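You operate a simulated robot arm through the tools that you are given. There is no shell and no other tool. Be economical: measure what you need, move in short steps, check, and stop when the job is done.

You run a simulated two-armed robot. Do the job below in one go: nothing can be reset, and whatever is moved stays where it is left.

Task
Sow the blue pot as the note says and firm the soil.
Fine: Slide the sower over it, one press a seed, slide it back to its end. Firm with the tamper last and put it back. Set down upright: soil tamper.
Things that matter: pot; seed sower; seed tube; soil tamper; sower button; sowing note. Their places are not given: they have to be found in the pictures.

It is judged by the outcome, as a careful person would: the job done as asked, and still so three seconds after it is handed in. It fails if anything else is knocked over, pushed out of place, dropped, spilled or broken.

Robot
Two 7-joint arms with two-finger grippers on one trunk that stands fixed in place. Base frame: the origin is at the foot of the trunk, x ahead of it, y to its left, z up. Lengths are in mm, angles in rad, forces in N, time in s.
The left shoulder is at [40, 164, 1130], the right one opposite. With the tool pointing down near the work surface each hand reaches from about 240 to 720 mm from the base axis, measured 20 degrees to its own side. Payload 2.45 kg a hand.
The TCP of each hand is the grasp point between the finger pads, 26 mm short of the fingertips. In the tool frame z runs along the fingers and y along their closing line. The gripper opens to 96 mm. The gripper's body begins 69 mm behind the TCP.
Orientation is told as [roll, pitch, yaw] about the base's x, y, z axes, in that order, counted from this pose: with the fingers straight down and closing along the base's y, the tool's x points along the base's -x, its y along +y and its z along -z.

Tools
- The arms move only by the tool servo_tool. It takes "left_series", "right_series" or both (then of equal length, played together; a hand with none holds still); each is one flat list of numbers, 7 for each row, row after row: the shift along the base's x, y, z in mm, then the turn, a rotation vector about the base's x, y, z in rad, then the opening, from 0 (shut) to 1 (fully open). In form: [dx, dy, dz, rx, ry, rz, jaw, dx, dy, dz, rx, ry, rz, jaw, ...]. A call has 1 to 20 rows; each row shifts and turns the commanded pose from where the row before left it. A row lasts 0.2 s, in which the tool goes at most 50 mm and 0.15 rad; a call with a longer step from one row to the next is refused whole, and so is a gripper value outside its range. Where a pose cannot be reached the arm comes as near as it can. A force on the tool above 40 N (or 10 N above the force at the start of the call, whichever is more), or a blocked arm, ends the call early, and 0.2 s more pass. The fingers move at their own pace and stop on an object; they squeeze with about 37 N. The grip force told is the motor's: it shows also when the fingers shut on nothing. Time passes only in rows, and 0.2 s behind the last, so rows that do not move let the fingers close. The reply holds the time, the measured pose of the TCP, the force on the tool along the base axes, the opening and the grip force, in the units named above and with some noise, with the torque about the TCP (base axes, N m) and any sound that the robot's microphone picked up.
- Cameras (640 x 400 px; columns grow to the right, rows downward): "scene" is now at [93.2, 52.8, 1601.5]; the picture's right is [0.61, -0.79, -0.00], its down [-0.63, -0.48, -0.61] and it looks along [0.48, 0.37, -0.79] (base axes); focal length 338 px, centre (320, 200). "left" rides on the left gripper at [82, -3, -98] in its tool frame; the picture's right is [0.04, 1.00, 0.00], its down [-0.73, 0.03, -0.68] and it looks along [-0.68, 0.03, 0.73] (tool axes); focal length 256 px, centre (320, 200). "right" rides on the right gripper at [82, 3, -98] in its tool frame; the picture's right is [-0.04, 1.00, 0.00], its down [-0.73, -0.03, -0.68] and it looks along [-0.68, -0.03, 0.73] (tool axes); focal length 256 px, centre (320, 200).
- capture(camera): a new picture of that camera. It takes no simulated time.
- raise_lower(by): slides the trunk up (or, below 0, down) by that many mm; the arms and the scene camera ride with it, the base frame stays. It gives what a move gives, with no picture.
- turn_head(pan, tilt): turns the head with the scene camera to pan (to the left, within 2.094 rad either way) and tilt (down, from -0.506 to 1.204), counted from straight ahead of the robot. It gives what a move gives.
- probe_pixels(camera, pixels): for up to 12 pixels [column, row] of the newest picture of that camera ("zoom" is the newest enlarged one), the place [x, y, z] in the base frame of the surface seen there, good to about 2 mm. It takes no simulated time.
- enlarge(camera, box): a new picture of the part [left, top, right, bottom] of that camera's present view, enlarged. It takes no simulated time.
- job_done(): hands the job in; it is judged then, once.

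Work in short steps. Measure before you move; look again where a grasp or a placing could have gone wrong, and mend it. You have 80 turns and 44 pictures in all, those below and enlarged ones among them. Open the grippers and draw the arms clear of the work before you hand the job in, unless the task says otherwise; then end with one line.

The tools are called after "Request:" by a JSON object that holds its "method" and its "body". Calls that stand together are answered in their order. servo_tool: Moves the arms, as the interface text tells. Its arguments: {"type":"object","properties":{"left_series":{"type":"array","items":{"type":"number"}},"right_series":{"type":"array","items":{"type":"number"}}},"required":[]} The other tools are called the same way: raise_lower (by) slides the trunk up or down; turn_head (pan, tilt) turns the head that bears the scene camera; capture (camera) takes a picture; probe_pixels (camera, pixels) gives the place of the surface under pixels of a picture; enlarge (camera, box) takes an enlarged picture of a part of a camera's view; job_done () hands the job in.

At the start:

```text
time_s: 0.0
left_eef_pos: [372.2, 391.9, 1119.2]
left_orientation: [-0.002, 0.001, 0.002]
left_contact_force: [0.1, 0.1, 0.4]
left_torque: [0.04, 0.03, -0.02]
left_finger_gap: 96.0
left_gripper_force: 0.0
right_eef_pos: [478.1, 52.8, 1101.9]
right_orientation: [-0.001, 0.001, 0.0]
right_contact_force: [0.2, 0.2, -0.8]
right_torque: [-0.01, 0.02, 0.0]
right_finger_gap: 95.8
right_gripper_force: 0.0
trunk travel left (down, up): [-300.0, 267.0]
head pan, tilt: [0.658, 0.909]
```

scene: 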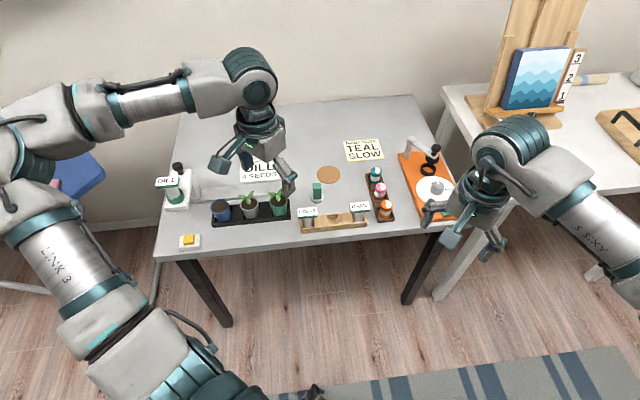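
right: 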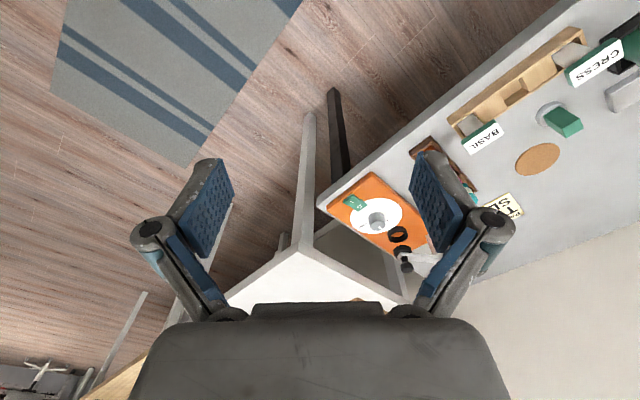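
left: 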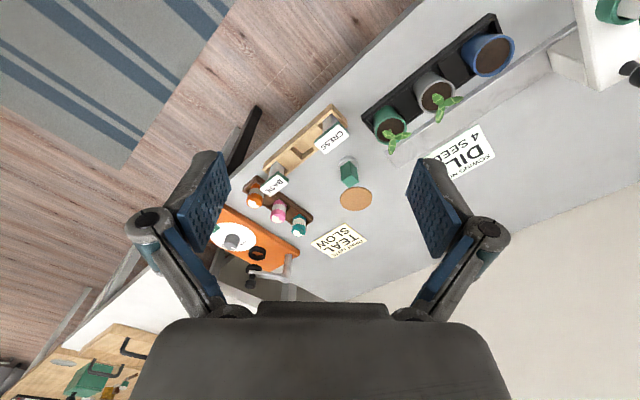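

The table holds a tray of pots at about (250,210), a sower at about (180,190) with a DILL tube, and a note at about (260,170). I'll enlarge that area to read it.

Request:
{"method": "enlarge", "body": {"camera": "scene", "box": [150, 130, 310, 255]}}

Request:
{"method": "enlarge", "body": {"camera": "scene", "box": [280, 120, 470, 250]}}

Request:
{"method": "enlarge", "body": {"camera": "left", "box": [340, 0, 640, 190]}}

```text
3.20 times, centred on (230, 192) of scene
```

zoom: 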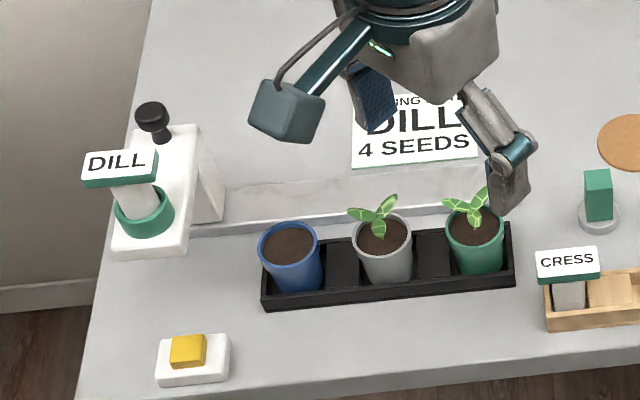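

```text
3.08 times, centred on (375, 185) of scene
```

zoom: 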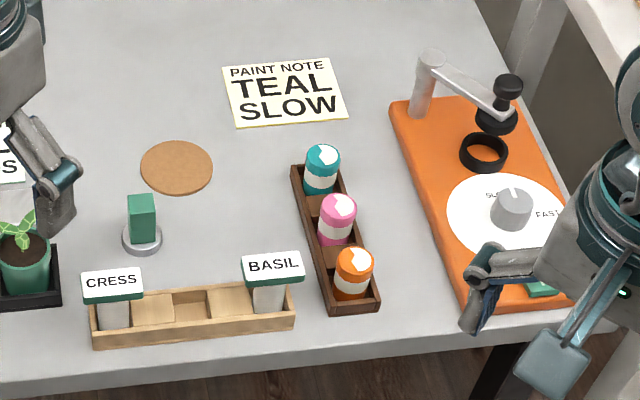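

```text
2.11 times, centred on (490, 95) of left
```

zoom: 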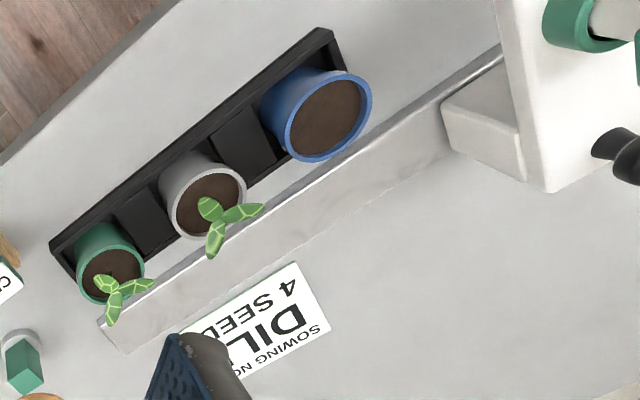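

The note reads DILL, 4 seeds, and the DILL tube is already in the sower. I'll take close views of the sower, button and pot so I can probe them.

Request:
{"method": "enlarge", "body": {"camera": "scene", "box": [150, 150, 246, 210]}}

Request:
{"method": "probe_pixels", "body": {"camera": "scene", "pixels": [[177.5, 163], [167.5, 180], [220.6, 206], [189, 238.5], [317, 185], [315, 202], [326, 175], [240, 210], [212, 202], [229, 203], [219, 200], [220, 211]]}}

Request:
{"method": "probe_pixels", "body": {"camera": "zoom", "pixels": [[115, 60], [130, 105], [70, 140], [70, 200], [200, 300], [150, 330], [250, 100], [330, 170], [310, 230], [330, 300], [430, 230], [560, 290]]}}

```text
6.67 times, centred on (198, 180) of scene
```

zoom: 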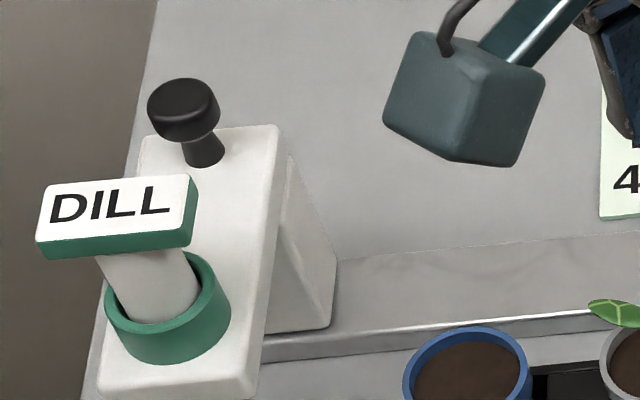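

```text
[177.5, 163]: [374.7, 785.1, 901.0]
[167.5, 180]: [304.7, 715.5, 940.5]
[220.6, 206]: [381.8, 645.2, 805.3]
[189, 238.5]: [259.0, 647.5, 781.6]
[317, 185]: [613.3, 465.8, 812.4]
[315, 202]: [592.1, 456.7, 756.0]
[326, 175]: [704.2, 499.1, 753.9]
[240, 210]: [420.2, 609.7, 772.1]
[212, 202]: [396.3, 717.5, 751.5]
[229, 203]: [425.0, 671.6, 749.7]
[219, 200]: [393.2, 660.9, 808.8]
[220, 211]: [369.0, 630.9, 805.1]
```

```text
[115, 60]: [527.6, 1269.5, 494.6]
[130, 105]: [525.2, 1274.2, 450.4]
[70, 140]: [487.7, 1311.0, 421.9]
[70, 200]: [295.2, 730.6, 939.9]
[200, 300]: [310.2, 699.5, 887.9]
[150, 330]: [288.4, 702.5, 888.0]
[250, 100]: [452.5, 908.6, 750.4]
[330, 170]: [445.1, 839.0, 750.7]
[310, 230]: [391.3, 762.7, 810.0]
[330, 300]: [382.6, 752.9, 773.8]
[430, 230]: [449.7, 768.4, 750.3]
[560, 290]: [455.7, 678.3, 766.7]
```

Next I'll probe finer points on the sower, knob, ring and rail in this zoom.

Request:
{"method": "probe_pixels", "body": {"camera": "zoom", "pixels": [[183, 95], [165, 95], [205, 95], [205, 150], [270, 135], [245, 370], [105, 385], [150, 145], [300, 350], [580, 325], [400, 290], [600, 255]]}}

Request:
{"method": "probe_pixels", "body": {"camera": "zoom", "pixels": [[45, 195], [185, 180], [190, 230], [45, 242], [120, 300], [220, 300], [195, 258], [150, 340], [235, 200], [170, 170], [340, 262], [620, 240]]}}

Request:
{"method": "probe_pixels", "body": {"camera": "scene", "pixels": [[183, 236], [194, 237], [189, 235], [188, 242], [182, 245], [200, 239], [312, 182], [322, 181], [321, 186], [313, 186], [309, 200], [326, 199]]}}

```text
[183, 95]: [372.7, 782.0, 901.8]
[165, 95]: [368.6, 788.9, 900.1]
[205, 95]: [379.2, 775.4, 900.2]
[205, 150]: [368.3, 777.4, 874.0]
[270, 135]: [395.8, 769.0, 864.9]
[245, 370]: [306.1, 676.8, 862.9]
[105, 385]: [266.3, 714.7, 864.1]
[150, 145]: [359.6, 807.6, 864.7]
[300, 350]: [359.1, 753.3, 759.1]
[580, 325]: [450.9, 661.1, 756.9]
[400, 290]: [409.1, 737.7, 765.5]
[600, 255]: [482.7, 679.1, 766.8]
```

```text
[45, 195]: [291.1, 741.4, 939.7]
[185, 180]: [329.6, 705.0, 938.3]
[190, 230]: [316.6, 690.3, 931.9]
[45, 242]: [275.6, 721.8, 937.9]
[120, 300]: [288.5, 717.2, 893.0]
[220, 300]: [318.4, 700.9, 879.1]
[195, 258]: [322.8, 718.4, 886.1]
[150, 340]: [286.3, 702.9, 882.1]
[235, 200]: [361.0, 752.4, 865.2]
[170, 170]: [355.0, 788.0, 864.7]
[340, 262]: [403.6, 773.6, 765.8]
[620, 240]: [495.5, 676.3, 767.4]
```

```text
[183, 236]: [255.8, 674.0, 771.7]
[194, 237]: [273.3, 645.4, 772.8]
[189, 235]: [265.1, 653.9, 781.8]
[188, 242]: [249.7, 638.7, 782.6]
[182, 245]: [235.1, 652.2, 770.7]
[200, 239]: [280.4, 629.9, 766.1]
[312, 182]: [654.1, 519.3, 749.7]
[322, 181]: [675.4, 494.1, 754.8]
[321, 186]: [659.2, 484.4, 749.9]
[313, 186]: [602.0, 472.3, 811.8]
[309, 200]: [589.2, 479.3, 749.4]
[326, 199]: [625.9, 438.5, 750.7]
```

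The rail runs along (0.707,-0.707). The sower's nozzle is at about (303,713), its knob at (371,781,890), the blue pot at about (382,646) and the button at (258,648,782). I'll yaw the left hand by 90° and bring it toward the knob, staying high.

Request:
{"method": "servo_tool", "body": {"left_series": [0, 20, 0, 0, 0, 0.1428, 1, 0, 20, 0, 0, 0, 0.1428, 1, 0, 20, 0, 0, 0, 0.1428, 1, 0, 20, 0, 0, 0, 0.1428, 1, 0, 20, 0, 0, 0, 0.1428, 1, 0, 20, 0, 0, 0, 0.1428, 1, 0, 20, 0, 0, 0, 0.1428, 1, 0, 20, 0, 0, 0, 0.1428, 1, 0, 20, 0, 0, 0, 0.1428, 1, 0, 20, 0, 0, 0, 0.1428, 1, 0, 20, -10, 0, 0, 0.1428, 1]}}

Request:
{"method": "capture", "body": {"camera": "left"}}

Request:
{"method": "capture", "body": {"camera": "scene"}}

```text
time_s: 2.4
left_eef_pos: [369.3, 610.8, 1110.8]
left_orientation: [0.003, -0.002, 1.573]
left_contact_force: [-0.2, 0.0, -0.1]
left_torque: [0.01, -0.01, 0.0]
left_finger_gap: 95.8
left_gripper_force: 0.0
right_eef_pos: [475.7, 50.7, 1102.4]
right_orientation: [0.0, 0.0, 0.002]
right_contact_force: [-0.6, 0.1, 0.3]
right_torque: [-0.02, -0.02, 0.0]
right_finger_gap: 95.8
right_gripper_force: 0.1
trunk travel left (down, up): [-300.0, 267.0]
head pan, tilt: [0.658, 0.909]
```

```text
36 pictures are left
```

left: 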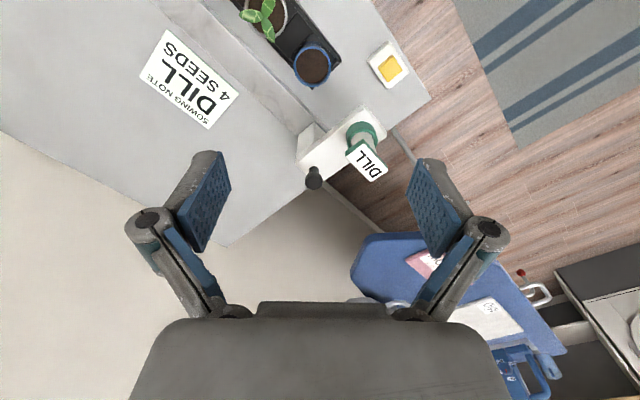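

```text
35 pictures are left
```

scene: 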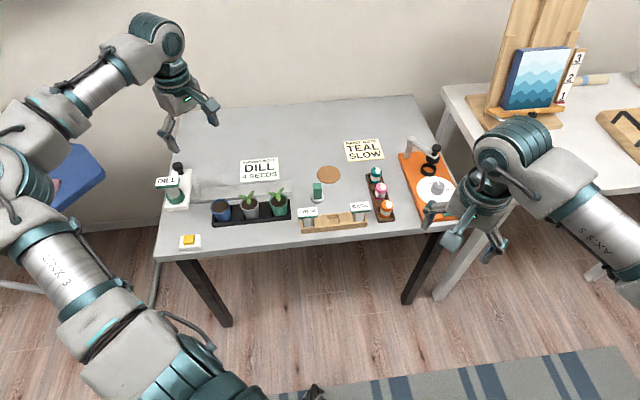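

The left camera now sees the sower, pot and button clearly. I'll enlarge that part and probe it precisely.

Request:
{"method": "enlarge", "body": {"camera": "left", "box": [264, 30, 424, 200]}}

Request:
{"method": "enlarge", "body": {"camera": "scene", "box": [295, 170, 343, 210]}}

```text
2.35 times, centred on (344, 115) of left
```

zoom: 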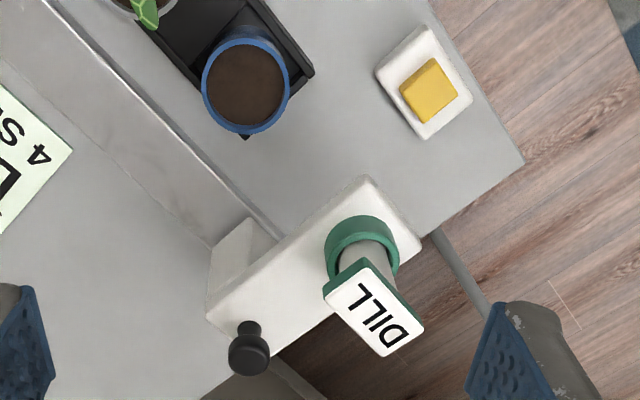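

```text
10.00 times, centred on (319, 190) of scene
```

zoom: 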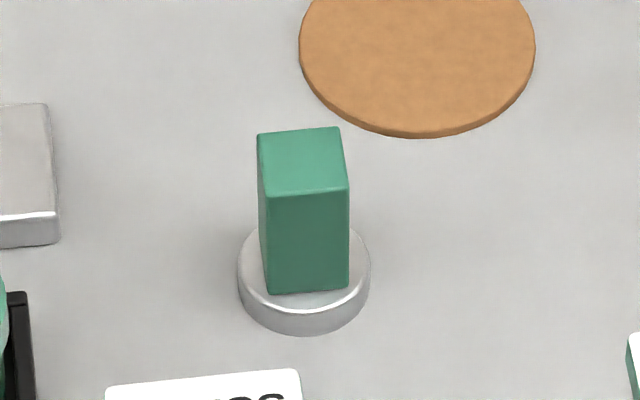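

I'll probe the tamper in the zoom and the sower, pot and button in the left picture.

Request:
{"method": "probe_pixels", "body": {"camera": "zoom", "pixels": [[263, 137], [335, 132], [345, 185], [263, 190], [300, 160], [270, 285], [345, 282], [305, 315], [248, 270], [362, 270], [300, 300], [240, 300]]}}

Request:
{"method": "probe_pixels", "body": {"camera": "left", "pixels": [[314, 181], [308, 181], [320.5, 181], [314, 186], [314, 176], [295.5, 66], [330, 66], [312, 47], [312, 84.5], [312, 66], [390.7, 68.3], [361, 123.5]]}}

Request:
{"method": "probe_pixels", "body": {"camera": "left", "pixels": [[380, 71], [388, 57], [401, 67], [393, 80], [347, 134], [376.5, 141], [366, 107.5], [385, 132], [315, 126], [310, 120], [330, 125], [319, 166]]}}

```text
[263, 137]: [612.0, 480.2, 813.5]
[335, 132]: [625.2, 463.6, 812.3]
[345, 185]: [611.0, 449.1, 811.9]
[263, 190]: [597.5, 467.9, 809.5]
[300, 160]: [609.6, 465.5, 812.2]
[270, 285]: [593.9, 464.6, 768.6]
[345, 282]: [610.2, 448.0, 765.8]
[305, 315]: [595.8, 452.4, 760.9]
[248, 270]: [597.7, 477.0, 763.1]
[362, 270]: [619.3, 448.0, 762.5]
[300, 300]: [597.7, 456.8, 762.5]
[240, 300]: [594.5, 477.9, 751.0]
```

```text
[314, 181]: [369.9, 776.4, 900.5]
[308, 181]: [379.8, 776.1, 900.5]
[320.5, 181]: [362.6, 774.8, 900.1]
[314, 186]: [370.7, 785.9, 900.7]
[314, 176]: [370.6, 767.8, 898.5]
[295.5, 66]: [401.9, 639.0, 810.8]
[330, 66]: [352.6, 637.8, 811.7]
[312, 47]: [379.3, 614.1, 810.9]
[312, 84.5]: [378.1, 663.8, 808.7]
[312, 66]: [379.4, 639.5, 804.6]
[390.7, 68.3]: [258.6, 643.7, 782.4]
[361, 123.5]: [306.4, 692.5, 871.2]
```

```text
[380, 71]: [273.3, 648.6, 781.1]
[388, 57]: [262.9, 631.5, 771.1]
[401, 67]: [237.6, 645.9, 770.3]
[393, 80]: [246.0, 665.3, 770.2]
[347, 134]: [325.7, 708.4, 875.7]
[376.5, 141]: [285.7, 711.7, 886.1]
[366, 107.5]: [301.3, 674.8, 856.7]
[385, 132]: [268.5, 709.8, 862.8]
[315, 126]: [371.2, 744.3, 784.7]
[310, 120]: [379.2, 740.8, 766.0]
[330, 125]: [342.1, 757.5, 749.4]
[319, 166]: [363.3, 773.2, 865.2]
```

The knob is centred at (371,777) with its top at z 901, and the pot is at (378,639), so the slide is about 103 mm along (0.707,-0.707). I'll tilt the left hand outward and move to above the knob.

Request:
{"method": "servo_tool", "body": {"left_series": [0.5, 30, -10, 0.14, 0, 0, 0.6, 0.5, 30, -10, 0.14, 0, 0, 0.6, 0.5, 30, -10, 0.14, 0, 0, 0.6, 0, 30, -30, 0, 0, 0, 0.6, 0, 30, -30, 0, 0, 0, 0.6, 0, 14, -30, 0, 0, 0, 0.6, 0, 0, -30, 0, 0, 0, 0.6, 0, 0, 0, 0, 0, 0, 0.6]}}

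Request:
{"method": "capture", "body": {"camera": "left"}}

```text
time_s: 4.2
left_eef_pos: [372.5, 774.4, 961.3]
left_orientation: [0.003, -0.423, 1.57]
left_contact_force: [0.2, 0.0, -0.6]
left_torque: [0.0, 0.01, 0.02]
left_finger_gap: 57.7
left_gripper_force: 0.0
right_eef_pos: [474.5, 50.3, 1104.6]
right_orientation: [0.002, -0.002, 0.0]
right_contact_force: [-0.3, 0.3, 0.4]
right_torque: [-0.02, -0.01, 0.01]
right_finger_gap: 95.9
right_gripper_force: 0.0
trunk travel left (down, up): [-300.0, 267.0]
head pan, tilt: [0.658, 0.909]
```

```text
32 pictures are left
```

left: 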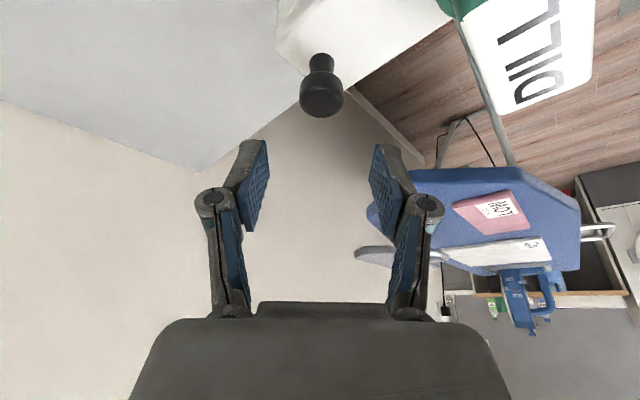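

The arm reached the pose and the knob at (321,95) is in line with the fingers. I'll go down 60 mm and close.

Request:
{"method": "servo_tool", "body": {"left_series": [0, 0, -20, 0, 0, 0, 0.6, 0, 0, -20, 0, 0, 0, 0.6, -1, 1, -20, 0, 0, 0, 0.6, 0, 0, 0, 0, 0, 0, 0.35, 0, 0, 0, 0, 0, 0, 0.1, 0, 0, 0, 0, 0, 0, 0.1, 0, 0, 0, 0, 0, 0, 0.1]}}

Request:
{"method": "capture", "body": {"camera": "left"}}

```text
time_s: 5.8
left_eef_pos: [371.6, 776.5, 898.9]
left_orientation: [0.001, -0.422, 1.57]
left_contact_force: [1.7, 1.8, -1.1]
left_torque: [0.32, -0.13, 0.16]
left_finger_gap: 26.9
left_gripper_force: 45.3
right_eef_pos: [475.7, 52.0, 1103.3]
right_orientation: [0.0, 0.0, 0.001]
right_contact_force: [-1.0, 0.0, 1.0]
right_torque: [-0.01, -0.01, -0.01]
right_finger_gap: 96.0
right_gripper_force: 0.0
trunk travel left (down, up): [-300.0, 267.0]
head pan, tilt: [0.658, 0.909]
```

```text
31 pictures are left
```

left: 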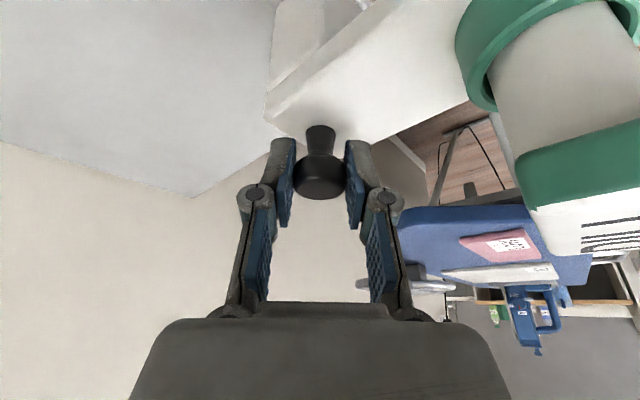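

The knob is gripped with a 27 mm gap. I'll slide it gently along the rail by about 40 mm first.

Request:
{"method": "servo_tool", "body": {"left_series": [7, -7, 0, 0, 0, 0, 0.1, 7, -7, 0, 0, 0, 0, 0.1, 7, -7, 0, 0, 0, 0, 0.1, 7, -7, 0, 0, 0, 0, 0.1]}}

```text
time_s: 6.8
left_eef_pos: [400.2, 748.4, 901.1]
left_orientation: [0.001, -0.424, 1.573]
left_contact_force: [5.2, 6.5, 5.5]
left_torque: [-0.67, -0.04, 0.16]
left_finger_gap: 26.8
left_gripper_force: 45.2
right_eef_pos: [475.6, 51.0, 1103.9]
right_orientation: [0.001, 0.001, 0.001]
right_contact_force: [-0.1, 0.2, 0.3]
right_torque: [0.01, -0.02, 0.04]
right_finger_gap: 95.7
right_gripper_force: 0.1
trunk travel left (down, up): [-300.0, 267.0]
head pan, tilt: [0.658, 0.909]
```

The forces are small. I'll continue to the target, a total shift of about (73,-73), and then look.

Request:
{"method": "servo_tool", "body": {"left_series": [7.5, -7.5, 0, 0, 0, 0, 0.1, 7.5, -7.5, 0, 0, 0, 0, 0.1, 7.5, -7.5, 0, 0, 0, 0, 0.1, 7.5, -7.5, 0, 0, 0, 0, 0.1, 7.5, -7.5, 0, 0, 0, 0, 0.1, 7, -7, 0, 0, 0, 0, 0.1]}}

Request:
{"method": "enlarge", "body": {"camera": "scene", "box": [160, 140, 272, 220]}}

```text
time_s: 8.2
left_eef_pos: [444.6, 702.7, 899.7]
left_orientation: [0.0, -0.426, 1.571]
left_contact_force: [12.8, 9.1, 9.4]
left_torque: [0.7, -0.19, 0.13]
left_finger_gap: 26.9
left_gripper_force: 44.9
right_eef_pos: [476.8, 49.8, 1101.8]
right_orientation: [0.001, 0.001, 0.001]
right_contact_force: [0.7, 0.0, 0.2]
right_torque: [0.01, -0.01, 0.04]
right_finger_gap: 96.1
right_gripper_force: 0.2
trunk travel left (down, up): [-300.0, 267.0]
head pan, tilt: [0.658, 0.909]
```

```text
5.00 times, centred on (216, 180) of scene
```

zoom: 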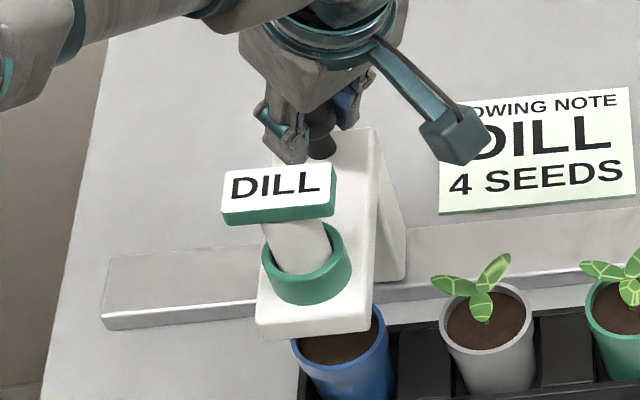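

The sower has moved over the blue pot. I'll probe the ring, label and body edges to check alignment.

Request:
{"method": "probe_pixels", "body": {"camera": "zoom", "pixels": [[230, 178], [325, 170], [330, 205], [228, 208], [268, 262], [346, 255], [300, 298], [365, 322], [262, 325], [370, 140], [315, 145], [120, 310]]}}

```text
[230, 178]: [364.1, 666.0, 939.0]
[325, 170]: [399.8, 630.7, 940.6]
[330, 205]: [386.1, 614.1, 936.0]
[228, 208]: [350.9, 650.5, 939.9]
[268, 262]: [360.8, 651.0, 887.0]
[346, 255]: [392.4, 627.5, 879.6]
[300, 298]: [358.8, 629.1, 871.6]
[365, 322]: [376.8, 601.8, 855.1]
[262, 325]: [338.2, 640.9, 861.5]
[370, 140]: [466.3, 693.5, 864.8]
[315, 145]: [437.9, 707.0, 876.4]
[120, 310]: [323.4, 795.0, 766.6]
```

The nozzle is within about 3 mm of the pot centre. I'll nudge 1.5 mm, release, back out, and move with jaws shut to above the button at (258,645).

Request:
{"method": "servo_tool", "body": {"left_series": [1.5, -1.5, 0, 0, 0, 0, 0.1, 0, 0, 0, 0, 0, 0, 0.6, 0, 0, 0, 0, 0, 0, 0.6, 0, -14, 36, 0, 0, 0, 0.6, 0, -14, 36, 0, 0, 0, 0.6, 0, -14, 36, 0, 0, 0, 0.6, 0, -10, 36, 0, 0, 0, 0.6, -31, 0, 0, -0.14, 0, 0, 0, -31, 0, 0, -0.14, 0, 0, 0, -31, 0, 0, -0.14, 0, 0, 0, -31, 0, 0, 0, 0, 0, 0, -31, 0, 0, 0, 0, 0, 0, -32, 0, 0, 0, 0, 0, 0]}}

Request:
{"method": "capture", "body": {"camera": "left"}}

```text
time_s: 11.0
left_eef_pos: [268.8, 649.1, 1042.6]
left_orientation: [-0.004, -0.002, 1.574]
left_contact_force: [-0.2, 0.7, -1.6]
left_torque: [0.01, -0.06, 0.01]
left_finger_gap: 0.0
left_gripper_force: 28.9
left hand out of reach, approached as far as the arm can: row 11
right_eef_pos: [473.6, 51.7, 1104.8]
right_orientation: [0.001, -0.002, 0.001]
right_contact_force: [0.1, -0.4, -0.9]
right_torque: [-0.05, -0.02, -0.01]
right_finger_gap: 95.9
right_gripper_force: 0.0
trunk travel left (down, up): [-300.0, 267.0]
head pan, tilt: [0.658, 0.909]
```

```text
29 pictures are left
```

left: 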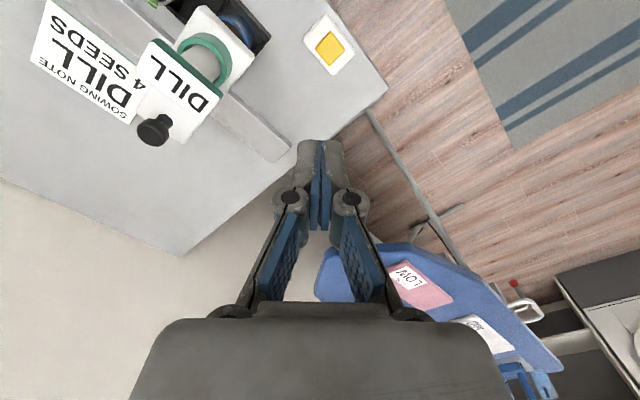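

The hand got to x=269 before the reach limit. I'll descend, which eases reach, then measure and correct.

Request:
{"method": "servo_tool", "body": {"left_series": [0, 0, -45, 0, 0, 0, 0, 0, 0, -45, 0, 0, 0, 0, 0, 0, -45, 0, 0, 0, 0, 0, 0, -45, 0, 0, 0, 0, 0, 0, 0, 0, 0, 0, 0]}}

Request:
{"method": "capture", "body": {"camera": "left"}}

```text
time_s: 12.2
left_eef_pos: [271.4, 648.3, 859.4]
left_orientation: [0.002, -0.002, 1.571]
left_contact_force: [0.7, 0.5, -0.2]
left_torque: [0.0, 0.0, 0.04]
left_finger_gap: 0.0
left_gripper_force: 28.5
right_eef_pos: [475.9, 51.3, 1103.6]
right_orientation: [-0.002, 0.0, 0.0]
right_contact_force: [0.2, -0.2, -0.4]
right_torque: [-0.03, -0.04, 0.01]
right_finger_gap: 95.8
right_gripper_force: 0.0
trunk travel left (down, up): [-300.0, 267.0]
head pan, tilt: [0.658, 0.909]
```

```text
28 pictures are left
```

left: 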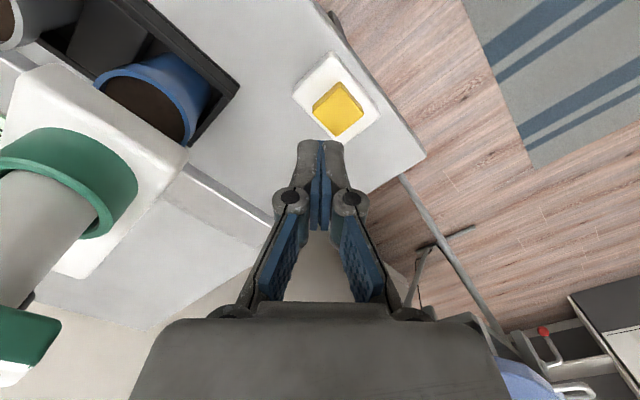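

The button top is at (337,107) in this picture. I'll probe it to confirm the centre before pressing.

Request:
{"method": "probe_pixels", "body": {"camera": "left", "pixels": [[337, 107], [316, 112], [360, 108], [338, 86], [332, 133], [305, 95]]}}

Request:
{"method": "servo_tool", "body": {"left_series": [-6.5, -1, -15, 0, 0, 0, 0, -6.5, -1, -15, 0, 0, 0, 0, 0, 0, -8, 0, 0, 0, 0, 0, 0, 0, 0, 0, 0, 0]}}

```text
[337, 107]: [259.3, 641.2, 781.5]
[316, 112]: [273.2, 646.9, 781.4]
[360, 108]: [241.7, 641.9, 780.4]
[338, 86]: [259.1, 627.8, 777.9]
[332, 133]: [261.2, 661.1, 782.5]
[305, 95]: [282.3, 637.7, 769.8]
```

```text
time_s: 13.2
left_eef_pos: [256.8, 646.7, 822.8]
left_orientation: [0.001, -0.002, 1.573]
left_contact_force: [0.8, 0.8, 0.6]
left_torque: [0.03, -0.01, -0.01]
left_finger_gap: 0.1
left_gripper_force: 29.2
right_eef_pos: [475.3, 49.8, 1103.7]
right_orientation: [0.002, -0.002, 0.0]
right_contact_force: [-0.4, 0.2, 0.7]
right_torque: [-0.04, -0.02, -0.01]
right_finger_gap: 95.8
right_gripper_force: 0.0
trunk travel left (down, up): [-300.0, 267.0]
head pan, tilt: [0.658, 0.909]
```

The tip is at z≈797, 15 mm above the button. I'll lower in small steps to feel the press and listen.

Request:
{"method": "servo_tool", "body": {"left_series": [0, -1, -10, 0, 0, 0, 0, 0, 0, -5, 0, 0, 0, 0, 0, 0, -3, 0, 0, 0, 0]}}

```text
time_s: 14.0
left_eef_pos: [257.7, 645.5, 804.8]
left_orientation: [0.002, -0.003, 1.57]
left_contact_force: [-0.3, 0.4, 1.5]
left_torque: [0.0, 0.02, -0.04]
left_finger_gap: 6.3
left_gripper_force: 29.2
right_eef_pos: [474.7, 51.3, 1102.7]
right_orientation: [0.004, -0.001, 0.002]
right_contact_force: [-0.6, -0.2, -0.2]
right_torque: [0.0, -0.01, 0.0]
right_finger_gap: 95.9
right_gripper_force: 0.1
trunk travel left (down, up): [-300.0, 267.0]
head pan, tilt: [0.658, 0.909]
heard: click
```

I heard a click, so the button has been pressed once. I'll lift clear and see whether anything else sounds, such as a seed dropping.

Request:
{"method": "servo_tool", "body": {"left_series": [0, 0, 6, 0, 0, 0, 0, 0, 0, 6, 0, 0, 0, 0, 0, 0, 0, 0, 0, 0, 0, 0, 0, 0, 0, 0, 0, 0]}}

Request:
{"method": "capture", "body": {"camera": "left"}}

```text
time_s: 15.0
left_eef_pos: [257.0, 645.3, 815.6]
left_orientation: [0.002, -0.004, 1.572]
left_contact_force: [0.7, -0.2, 0.4]
left_torque: [-0.01, -0.02, 0.0]
left_finger_gap: 0.3
left_gripper_force: 28.3
right_eef_pos: [475.4, 51.4, 1103.2]
right_orientation: [0.002, -0.002, 0.001]
right_contact_force: [0.0, -0.5, -0.2]
right_torque: [0.01, 0.02, 0.02]
right_finger_gap: 96.3
right_gripper_force: 0.1
trunk travel left (down, up): [-300.0, 267.0]
head pan, tilt: [0.658, 0.909]
```

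```text
27 pictures are left
```

left: 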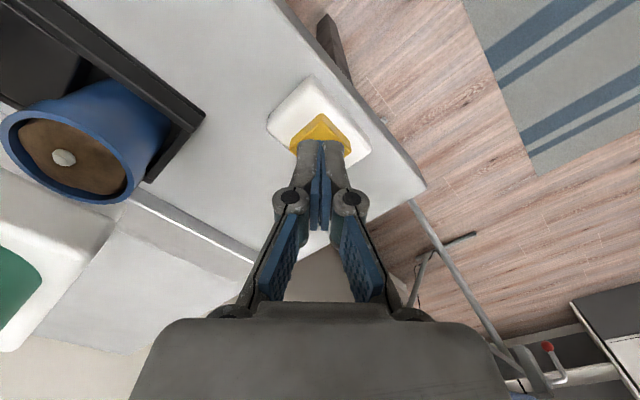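

One seed lies in the pot at (63,157), so one click gives one seed. Second press with the same motion.

Request:
{"method": "servo_tool", "body": {"left_series": [0, 0, -6, 0, 0, 0, 0, 0, 0, -6, 0, 0, 0, 0, 0, 0, 0, 0, 0, 0, 0, 0, 0, 6, 0, 0, 0, 0, 0, 0, 6, 0, 0, 0, 0, 0, 0, 0, 0, 0, 0, 0, 0, 0, 0, 0, 0, 0, 0]}}

Request:
{"method": "capture", "body": {"camera": "left"}}

```text
time_s: 16.6
left_eef_pos: [258.4, 646.2, 816.0]
left_orientation: [0.001, 0.0, 1.573]
left_contact_force: [0.7, -0.7, -0.2]
left_torque: [0.0, 0.0, 0.02]
left_finger_gap: 0.0
left_gripper_force: 28.7
right_eef_pos: [475.5, 51.3, 1103.9]
right_orientation: [0.003, -0.003, 0.0]
right_contact_force: [0.2, -0.7, -0.8]
right_torque: [-0.01, 0.01, -0.02]
right_finger_gap: 96.0
right_gripper_force: 0.0
trunk travel left (down, up): [-300.0, 267.0]
head pan, tilt: [0.658, 0.909]
heard: click
```

```text
26 pictures are left
```

left: 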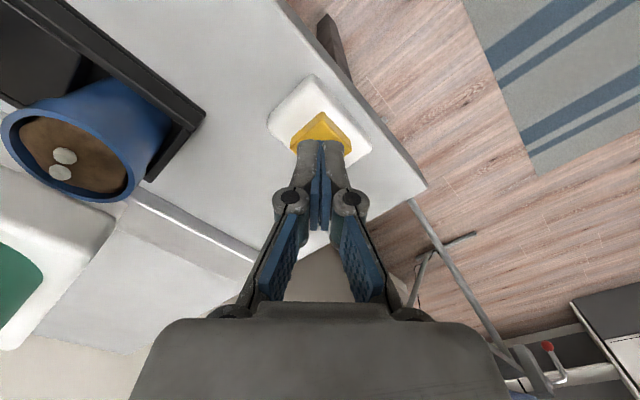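

There are two seeds now. Third press.

Request:
{"method": "servo_tool", "body": {"left_series": [0, 0, -6, 0, 0, 0, 0, 0, 0, -6, 0, 0, 0, 0, 0, 0, 0, 0, 0, 0, 0, 0, 0, 6, 0, 0, 0, 0, 0, 0, 6, 0, 0, 0, 0, 0, 0, 0, 0, 0, 0, 0, 0, 0, 0, 0, 0, 0, 0]}}

Request:
{"method": "capture", "body": {"camera": "left"}}

```text
time_s: 18.2
left_eef_pos: [257.4, 645.3, 815.5]
left_orientation: [0.002, -0.001, 1.571]
left_contact_force: [0.0, -0.3, 0.0]
left_torque: [0.0, 0.04, -0.02]
left_finger_gap: 0.0
left_gripper_force: 28.4
right_eef_pos: [474.1, 50.6, 1104.8]
right_orientation: [0.003, -0.001, 0.001]
right_contact_force: [0.7, 0.2, 0.2]
right_torque: [0.0, 0.0, 0.01]
right_finger_gap: 96.1
right_gripper_force: 0.1
trunk travel left (down, up): [-300.0, 267.0]
head pan, tilt: [0.658, 0.909]
heard: click
```

```text
25 pictures are left
```

left: 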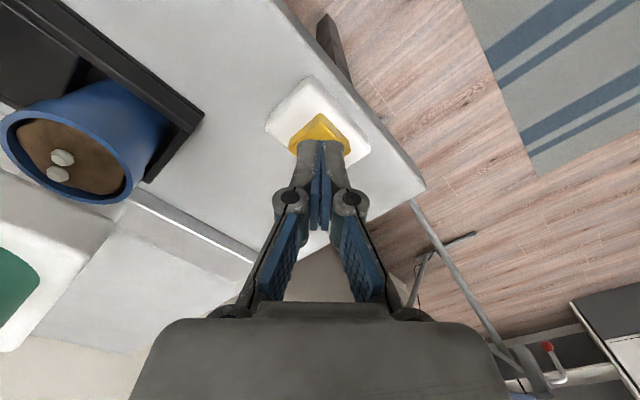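

I heard a third click, but the seeds seem to overlap. I'll enlarge the pot.

Request:
{"method": "enlarge", "body": {"camera": "left", "box": [0, 110, 140, 205]}}

```text
4.21 times, centred on (70, 158) of left
```

zoom: 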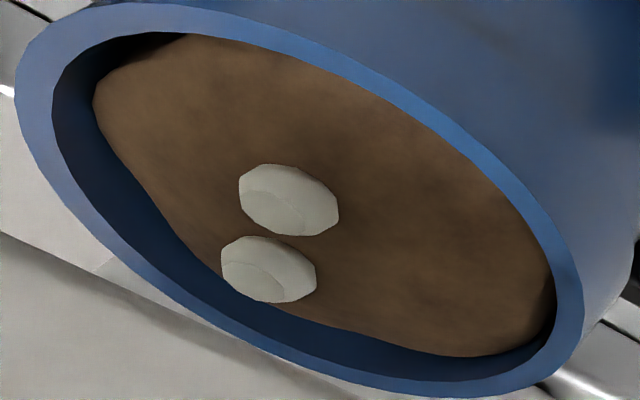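

Only two seeds are visible, and part of the soil is hidden by the near rim. I'll look from the scene camera and raise the hand for a steeper view.

Request:
{"method": "servo_tool", "body": {"left_series": [0, 0, 30, 0, 0, 0, 0, 0, 0, 30, 0, 0, 0, 0, 0, 0, 30, 0, 0, 0, 0, 0, 0, 0, 0, 0, 0, 0]}}

Request:
{"method": "enlarge", "body": {"camera": "left", "box": [20, 20, 260, 170]}}

Request:
{"method": "enlarge", "body": {"camera": "scene", "box": [196, 185, 244, 215]}}

```text
time_s: 19.2
left_eef_pos: [257.8, 644.0, 905.7]
left_orientation: [0.003, -0.003, 1.571]
left_contact_force: [0.0, 0.5, 0.1]
left_torque: [0.0, 0.0, 0.01]
left_finger_gap: 0.1
left_gripper_force: 28.5
right_eef_pos: [476.7, 52.3, 1102.5]
right_orientation: [0.002, 0.0, 0.001]
right_contact_force: [0.7, 0.0, 0.3]
right_torque: [0.03, -0.03, 0.02]
right_finger_gap: 96.0
right_gripper_force: 0.1
trunk travel left (down, up): [-300.0, 267.0]
head pan, tilt: [0.658, 0.909]
```

```text
2.67 times, centred on (140, 95) of left
```

zoom: 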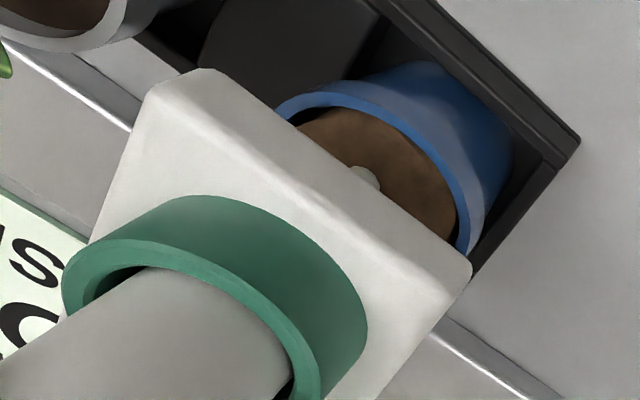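

```text
13.33 times, centred on (220, 200) of scene
```

zoom: 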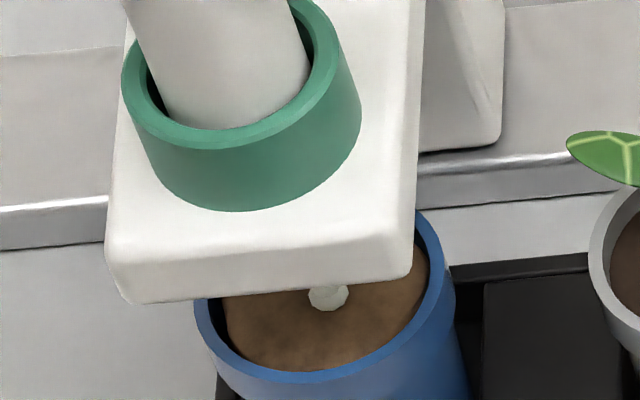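

The front view shows just one seed from behind the sower's edge, and no third seed is clear. I'll shift the hand in front of the pot and lower it to see the whole soil before deciding.

Request:
{"method": "servo_tool", "body": {"left_series": [20, -35, -15, 0, 0, 0, 0, 20, -35, -20, 0, 0, 0, 0, 0, 0, -20, 0, 0, 0, 0, 0, 0, 0, 0, 0, 0, 0]}}

Request:
{"method": "capture", "body": {"camera": "left"}}

```text
time_s: 20.2
left_eef_pos: [296.8, 577.0, 849.5]
left_orientation: [0.003, -0.003, 1.57]
left_contact_force: [0.1, 0.3, -0.6]
left_torque: [0.01, 0.01, -0.02]
left_finger_gap: 0.1
left_gripper_force: 28.2
right_eef_pos: [476.2, 51.1, 1103.4]
right_orientation: [-0.001, -0.002, 0.0]
right_contact_force: [-0.3, 0.0, 0.7]
right_torque: [0.0, 0.01, 0.0]
right_finger_gap: 95.9
right_gripper_force: 0.0
trunk travel left (down, up): [-300.0, 267.0]
head pan, tilt: [0.658, 0.909]
```

```text
21 pictures are left
```

left: 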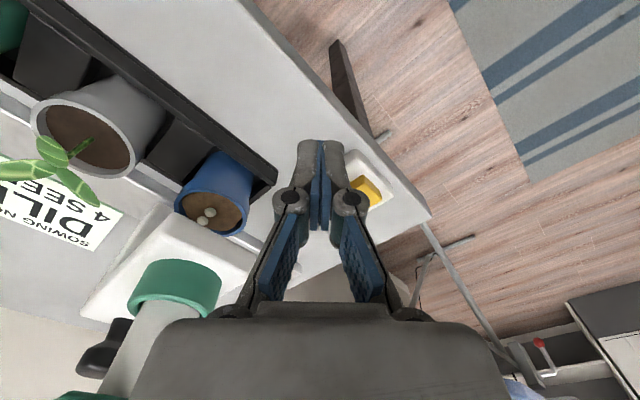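

Request:
{"method": "enlarge", "body": {"camera": "left", "box": [164, 140, 284, 245]}}

```text
3.81 times, centred on (224, 192) of left
```

zoom: 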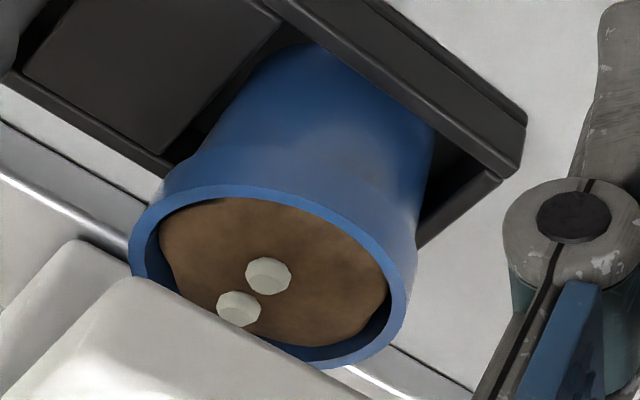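

All views together show only two seeds, so the third click gave none. I'll go back over the button, press again with a full release, and recount.

Request:
{"method": "servo_tool", "body": {"left_series": [-20, 35, 5, 0, 0, 0, 0, -20, 35, -10, 0, 0, 0, 0, 0, 0, -15, 0, 0, 0, 0, 0, 0, -13, 0, 0, 0, 0, 0, 0, 0, 0, 0, 0, 0]}}

Request:
{"method": "enlarge", "body": {"camera": "left", "box": [0, 80, 200, 210]}}

```text
time_s: 21.4
left_eef_pos: [256.6, 645.8, 817.1]
left_orientation: [0.003, -0.002, 1.569]
left_contact_force: [0.4, 0.0, 0.2]
left_torque: [0.01, -0.03, 0.02]
left_finger_gap: 0.2
left_gripper_force: 29.2
right_eef_pos: [476.0, 50.5, 1104.2]
right_orientation: [0.002, -0.001, 0.0]
right_contact_force: [0.2, 0.0, 0.3]
right_torque: [0.0, -0.02, -0.01]
right_finger_gap: 95.8
right_gripper_force: 0.1
trunk travel left (down, up): [-300.0, 267.0]
head pan, tilt: [0.658, 0.909]
```

```text
3.08 times, centred on (100, 145) of left
```

zoom: 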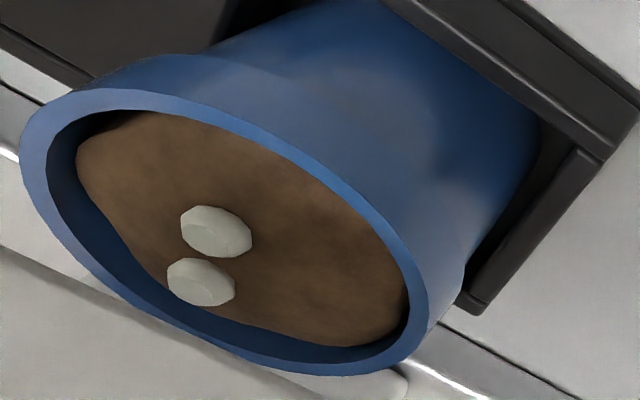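

Still two seeds. I'll press again from the same height.

Request:
{"method": "servo_tool", "body": {"left_series": [0, 0, -6, 0, 0, 0, 0, 0, 0, -6, 0, 0, 0, 0, 0, 0, -1, 0, 0, 0, 0, 0, 0, 6, 0, 0, 0, 0, 0, 0, 6, 0, 0, 0, 0, 0, 0, 1, 0, 0, 0, 0, 0, 0, 0, 0, 0, 0, 0]}}

Request:
{"method": "enlarge", "body": {"camera": "left", "box": [0, 80, 200, 210]}}

```text
time_s: 23.0
left_eef_pos: [257.3, 645.1, 819.3]
left_orientation: [0.002, -0.003, 1.572]
left_contact_force: [1.0, 0.7, -0.5]
left_torque: [-0.02, 0.01, 0.01]
left_finger_gap: 0.0
left_gripper_force: 29.0
right_eef_pos: [475.8, 50.7, 1104.1]
right_orientation: [0.003, -0.001, -0.001]
right_contact_force: [-0.8, -0.5, -1.2]
right_torque: [-0.04, -0.03, -0.03]
right_finger_gap: 96.3
right_gripper_force: 0.1
trunk travel left (down, up): [-300.0, 267.0]
head pan, tilt: [0.658, 0.909]
```

```text
3.08 times, centred on (100, 145) of left
```

zoom: 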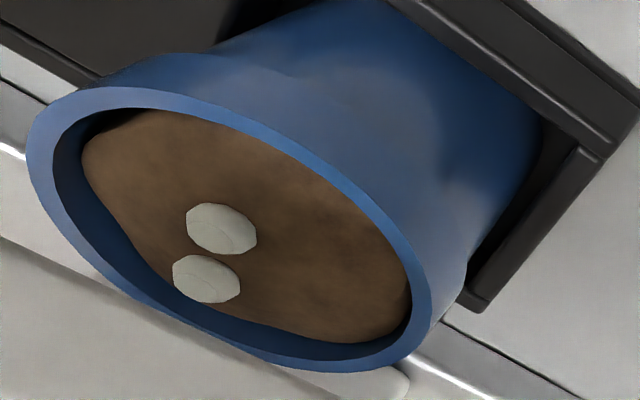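

There was no click because this press started about 2–3 mm higher. I'll press 4 mm deeper.

Request:
{"method": "servo_tool", "body": {"left_series": [0, 0, -6, 0, 0, 0, 0, 0, 0, -6, 0, 0, 0, 0, 0, 0, -4, 0, 0, 0, 0, 0, 0, 0, 0, 0, 0, 0, 0, 0, 6, 0, 0, 0, 0, 0, 0, 6, 0, 0, 0, 0, 0, 0, 0, 0, 0, 0, 0, 0, 0, 0, 0, 0, 0, 0, 0, 0, 0, 0, 0, 0, 0]}}

Request:
{"method": "enlarge", "body": {"camera": "left", "box": [0, 80, 200, 210]}}

```text
time_s: 25.0
left_eef_pos: [257.1, 643.7, 815.3]
left_orientation: [0.003, -0.001, 1.572]
left_contact_force: [-0.3, 0.1, -0.2]
left_torque: [-0.02, 0.01, 0.01]
left_finger_gap: 0.0
left_gripper_force: 29.1
right_eef_pos: [475.0, 50.5, 1103.3]
right_orientation: [0.002, -0.001, 0.0]
right_contact_force: [-0.2, 0.0, -0.1]
right_torque: [0.01, 0.02, 0.04]
right_finger_gap: 95.8
right_gripper_force: 0.1
trunk travel left (down, up): [-300.0, 267.0]
head pan, tilt: [0.658, 0.909]
heard: click
```

```text
3.08 times, centred on (100, 145) of left
```

zoom: 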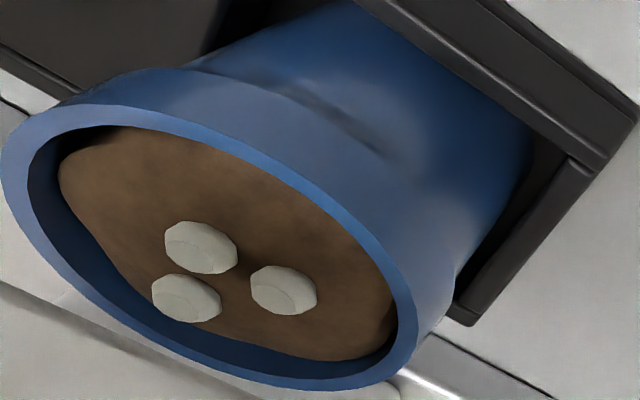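

Three seeds are now clearly visible, so the earlier click misfired. One more press.

Request:
{"method": "servo_tool", "body": {"left_series": [0, 0, -6, 0, 0, 0, 0, 0, 0, -6, 0, 0, 0, 0, 0, 0, 0, 0, 0, 0, 0, 0, 0, 6, 0, 0, 0, 0, 0, 0, 6, 0, 0, 0, 0, 0, 0, 0, 0, 0, 0, 0, 0, 0, 0, 0, 0, 0, 0, 0, 0, 0, 0, 0, 0, 0]}}

Request:
{"method": "enlarge", "body": {"camera": "left", "box": [0, 80, 200, 210]}}

```text
time_s: 26.8
left_eef_pos: [257.6, 644.7, 812.9]
left_orientation: [0.002, -0.002, 1.573]
left_contact_force: [0.0, -0.4, 0.1]
left_torque: [0.04, 0.01, 0.0]
left_finger_gap: 0.1
left_gripper_force: 28.0
right_eef_pos: [475.7, 51.2, 1103.4]
right_orientation: [0.002, -0.001, 0.0]
right_contact_force: [0.6, 0.0, 0.5]
right_torque: [-0.01, 0.01, -0.05]
right_finger_gap: 95.9
right_gripper_force: 0.0
trunk travel left (down, up): [-300.0, 267.0]
head pan, tilt: [0.658, 0.909]
heard: click
```

```text
3.08 times, centred on (100, 145) of left
```

zoom: 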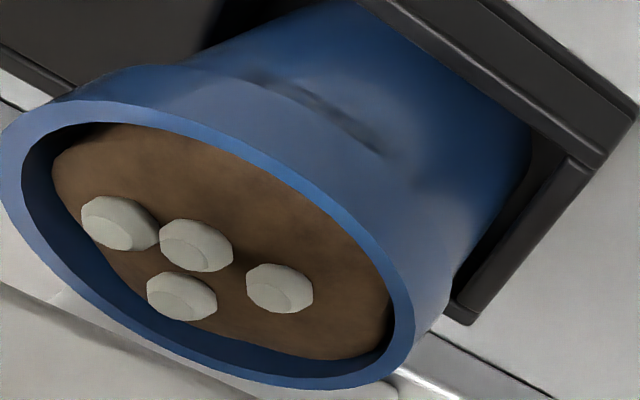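

Four seeds are in. I'll retract upward, return above the knob at about (446,702), and tilt again.

Request:
{"method": "servo_tool", "body": {"left_series": [0, 0, 45, 0, 0, 0, 0, 3, 0, 45, 0, 0, 0, 0, 4, 0, 45, 0, 0, 0, 0, 4, 0, 45, 0, 0, 0, 0, 4, 0, 45, 0, 0, 0, 0, 30, 0, 0, 0.14, 0, 0, 0, 30, 0, 0, 0.14, 0, 0, 0, 30, 0, 0, 0.14, 0, 0, 0.6, 30, 5, 0, 0, 0, 0, 0.6, 30, 5, 0, 0, 0, 0, 0.6, 23, 5, 0, 0, 0, 0, 0.6, 0, 0, 0, 0, 0, 0, 0.6]}}

```text
time_s: 29.4
left_eef_pos: [446.2, 662.1, 1039.9]
left_orientation: [0.0, -0.423, 1.574]
left_contact_force: [0.0, 0.1, -0.2]
left_torque: [0.01, 0.01, 0.01]
left_finger_gap: 57.8
left_gripper_force: 0.1
right_eef_pos: [474.7, 51.6, 1104.1]
right_orientation: [0.002, -0.001, 0.0]
right_contact_force: [-0.2, 0.0, 0.0]
right_torque: [-0.02, 0.0, -0.02]
right_finger_gap: 95.9
right_gripper_force: 0.2
trunk travel left (down, up): [-300.0, 267.0]
head pan, tilt: [0.658, 0.909]
```

Next I'll approach to just above the knob and check.

Request:
{"method": "servo_tool", "body": {"left_series": [0, 15, -35, 0, 0, 0, 0.6, 0, 15, -35, 0, 0, 0, 0.6, 0, 10, -30, 0, 0, 0, 0.6, 0, 0, 0, 0, 0, 0, 0.6]}}

Request:
{"method": "capture", "body": {"camera": "left"}}

```text
time_s: 30.4
left_eef_pos: [446.1, 702.8, 941.5]
left_orientation: [0.002, -0.423, 1.571]
left_contact_force: [0.1, -0.5, -0.3]
left_torque: [-0.04, -0.03, -0.02]
left_finger_gap: 57.5
left_gripper_force: 0.1
right_eef_pos: [475.0, 49.5, 1103.0]
right_orientation: [0.003, -0.001, 0.001]
right_contact_force: [-0.2, 0.1, -0.3]
right_torque: [-0.01, -0.01, -0.03]
right_finger_gap: 96.0
right_gripper_force: 0.0
trunk travel left (down, up): [-300.0, 267.0]
head pan, tilt: [0.658, 0.909]
```

```text
15 pictures are left
```

left: 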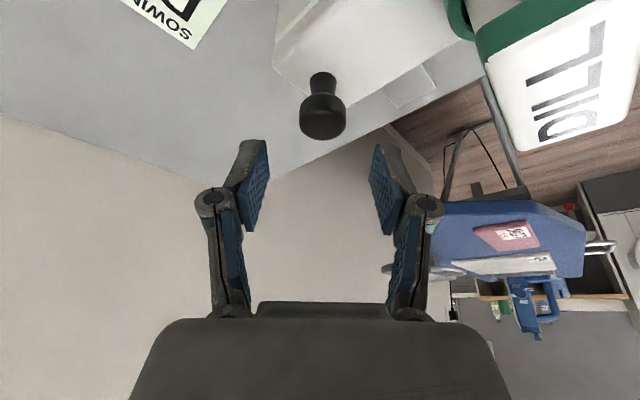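

The knob at (323,110) is aligned. I'll go down, grip, and slide back toward the end.

Request:
{"method": "servo_tool", "body": {"left_series": [0, 0, -20, 0, 0, 0, 0.6, 0, 0, -21, 0, 0, 0, 0.6, 0, 0, 0, 0, 0, 0, 0.3, 0, 0, 0, 0, 0, 0, 0.1, 0, 0, 0, 0, 0, 0, 0.1, 0, 0, 0, 0, 0, 0, 0.1, -8, 8, 0, 0, 0, 0, 0.1, -8, 8, 0, 0, 0, 0, 0.1, -8, 8, 0, 0, 0, 0, 0.1, -8, 8, 0, 0, 0, 0, 0.1, -8, 8, 0, 0, 0, 0, 0.1, -8, 8, 0, 0, 0, 0, 0.1, -8, 8, 0, 0, 0, 0, 0.1, -8, 8, 0, 0, 0, 0, 0.1, -7, 7, 0, 0, 0, 0, 0.1]}}

```text
time_s: 33.6
left_eef_pos: [374.6, 771.8, 900.3]
left_orientation: [0.003, -0.423, 1.573]
left_contact_force: [-5.2, -4.5, 3.9]
left_torque: [0.02, 0.04, 0.15]
left_finger_gap: 26.6
left_gripper_force: 44.7
right_eef_pos: [474.6, 50.9, 1102.9]
right_orientation: [0.002, -0.003, 0.001]
right_contact_force: [-1.4, -0.4, -0.4]
right_torque: [-0.03, -0.04, -0.02]
right_finger_gap: 96.1
right_gripper_force: 0.1
trunk travel left (down, up): [-300.0, 267.0]
head pan, tilt: [0.658, 0.909]
```

About 3–4 mm remain. I'll push on gently until I feel the end stop.

Request:
{"method": "servo_tool", "body": {"left_series": [-1.5, 1.5, 0, 0, 0, 0, 0.1, -1.5, 1.5, 0, 0, 0, 0, 0.1, -1, 1, 0, 0, 0, 0, 0.1, -1, 1, 0, 0, 0, 0, 0.1]}}

```text
time_s: 34.6
left_eef_pos: [372.1, 775.0, 899.7]
left_orientation: [0.0, -0.422, 1.57]
left_contact_force: [-2.1, -4.0, 7.0]
left_torque: [0.04, 0.06, 0.19]
left_finger_gap: 26.7
left_gripper_force: 45.3
right_eef_pos: [475.5, 49.3, 1102.9]
right_orientation: [0.001, -0.002, -0.001]
right_contact_force: [0.4, -0.1, 0.4]
right_torque: [-0.02, 0.0, 0.0]
right_finger_gap: 95.9
right_gripper_force: 0.0
trunk travel left (down, up): [-300.0, 267.0]
head pan, tilt: [0.658, 0.909]
```

Request:
{"method": "servo_tool", "body": {"left_series": [-1.5, 1.5, 0, 0, 0, 0, 0.1, -1.5, 1.5, 0, 0, 0, 0, 0.1, 0, 0, 0, 0, 0, 0, 0.1]}}

Request:
{"method": "enlarge", "body": {"camera": "scene", "box": [150, 150, 246, 210]}}

```text
time_s: 35.4
left_eef_pos: [371.1, 775.7, 899.2]
left_orientation: [0.001, -0.422, 1.569]
left_contact_force: [12.6, -21.1, 1.2]
left_torque: [-0.18, -0.33, -0.09]
left_finger_gap: 26.8
left_gripper_force: 45.1
right_eef_pos: [476.9, 46.9, 1103.3]
right_orientation: [0.005, 0.0, -0.001]
right_contact_force: [-0.7, -0.7, 0.4]
right_torque: [-0.01, 0.0, -0.02]
right_finger_gap: 96.0
right_gripper_force: 0.0
trunk travel left (down, up): [-300.0, 267.0]
head pan, tilt: [0.658, 0.909]
```

```text
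6.67 times, centred on (198, 180) of scene
```

zoom: 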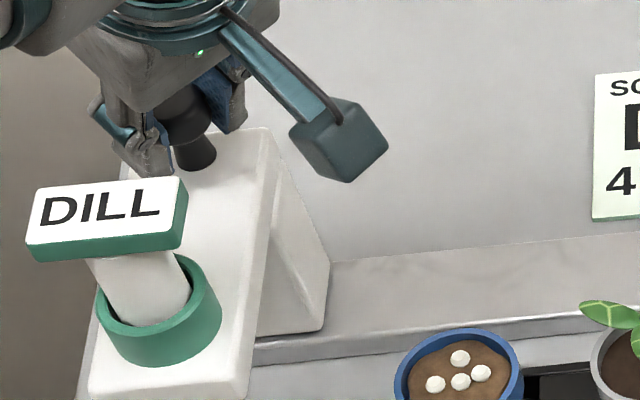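

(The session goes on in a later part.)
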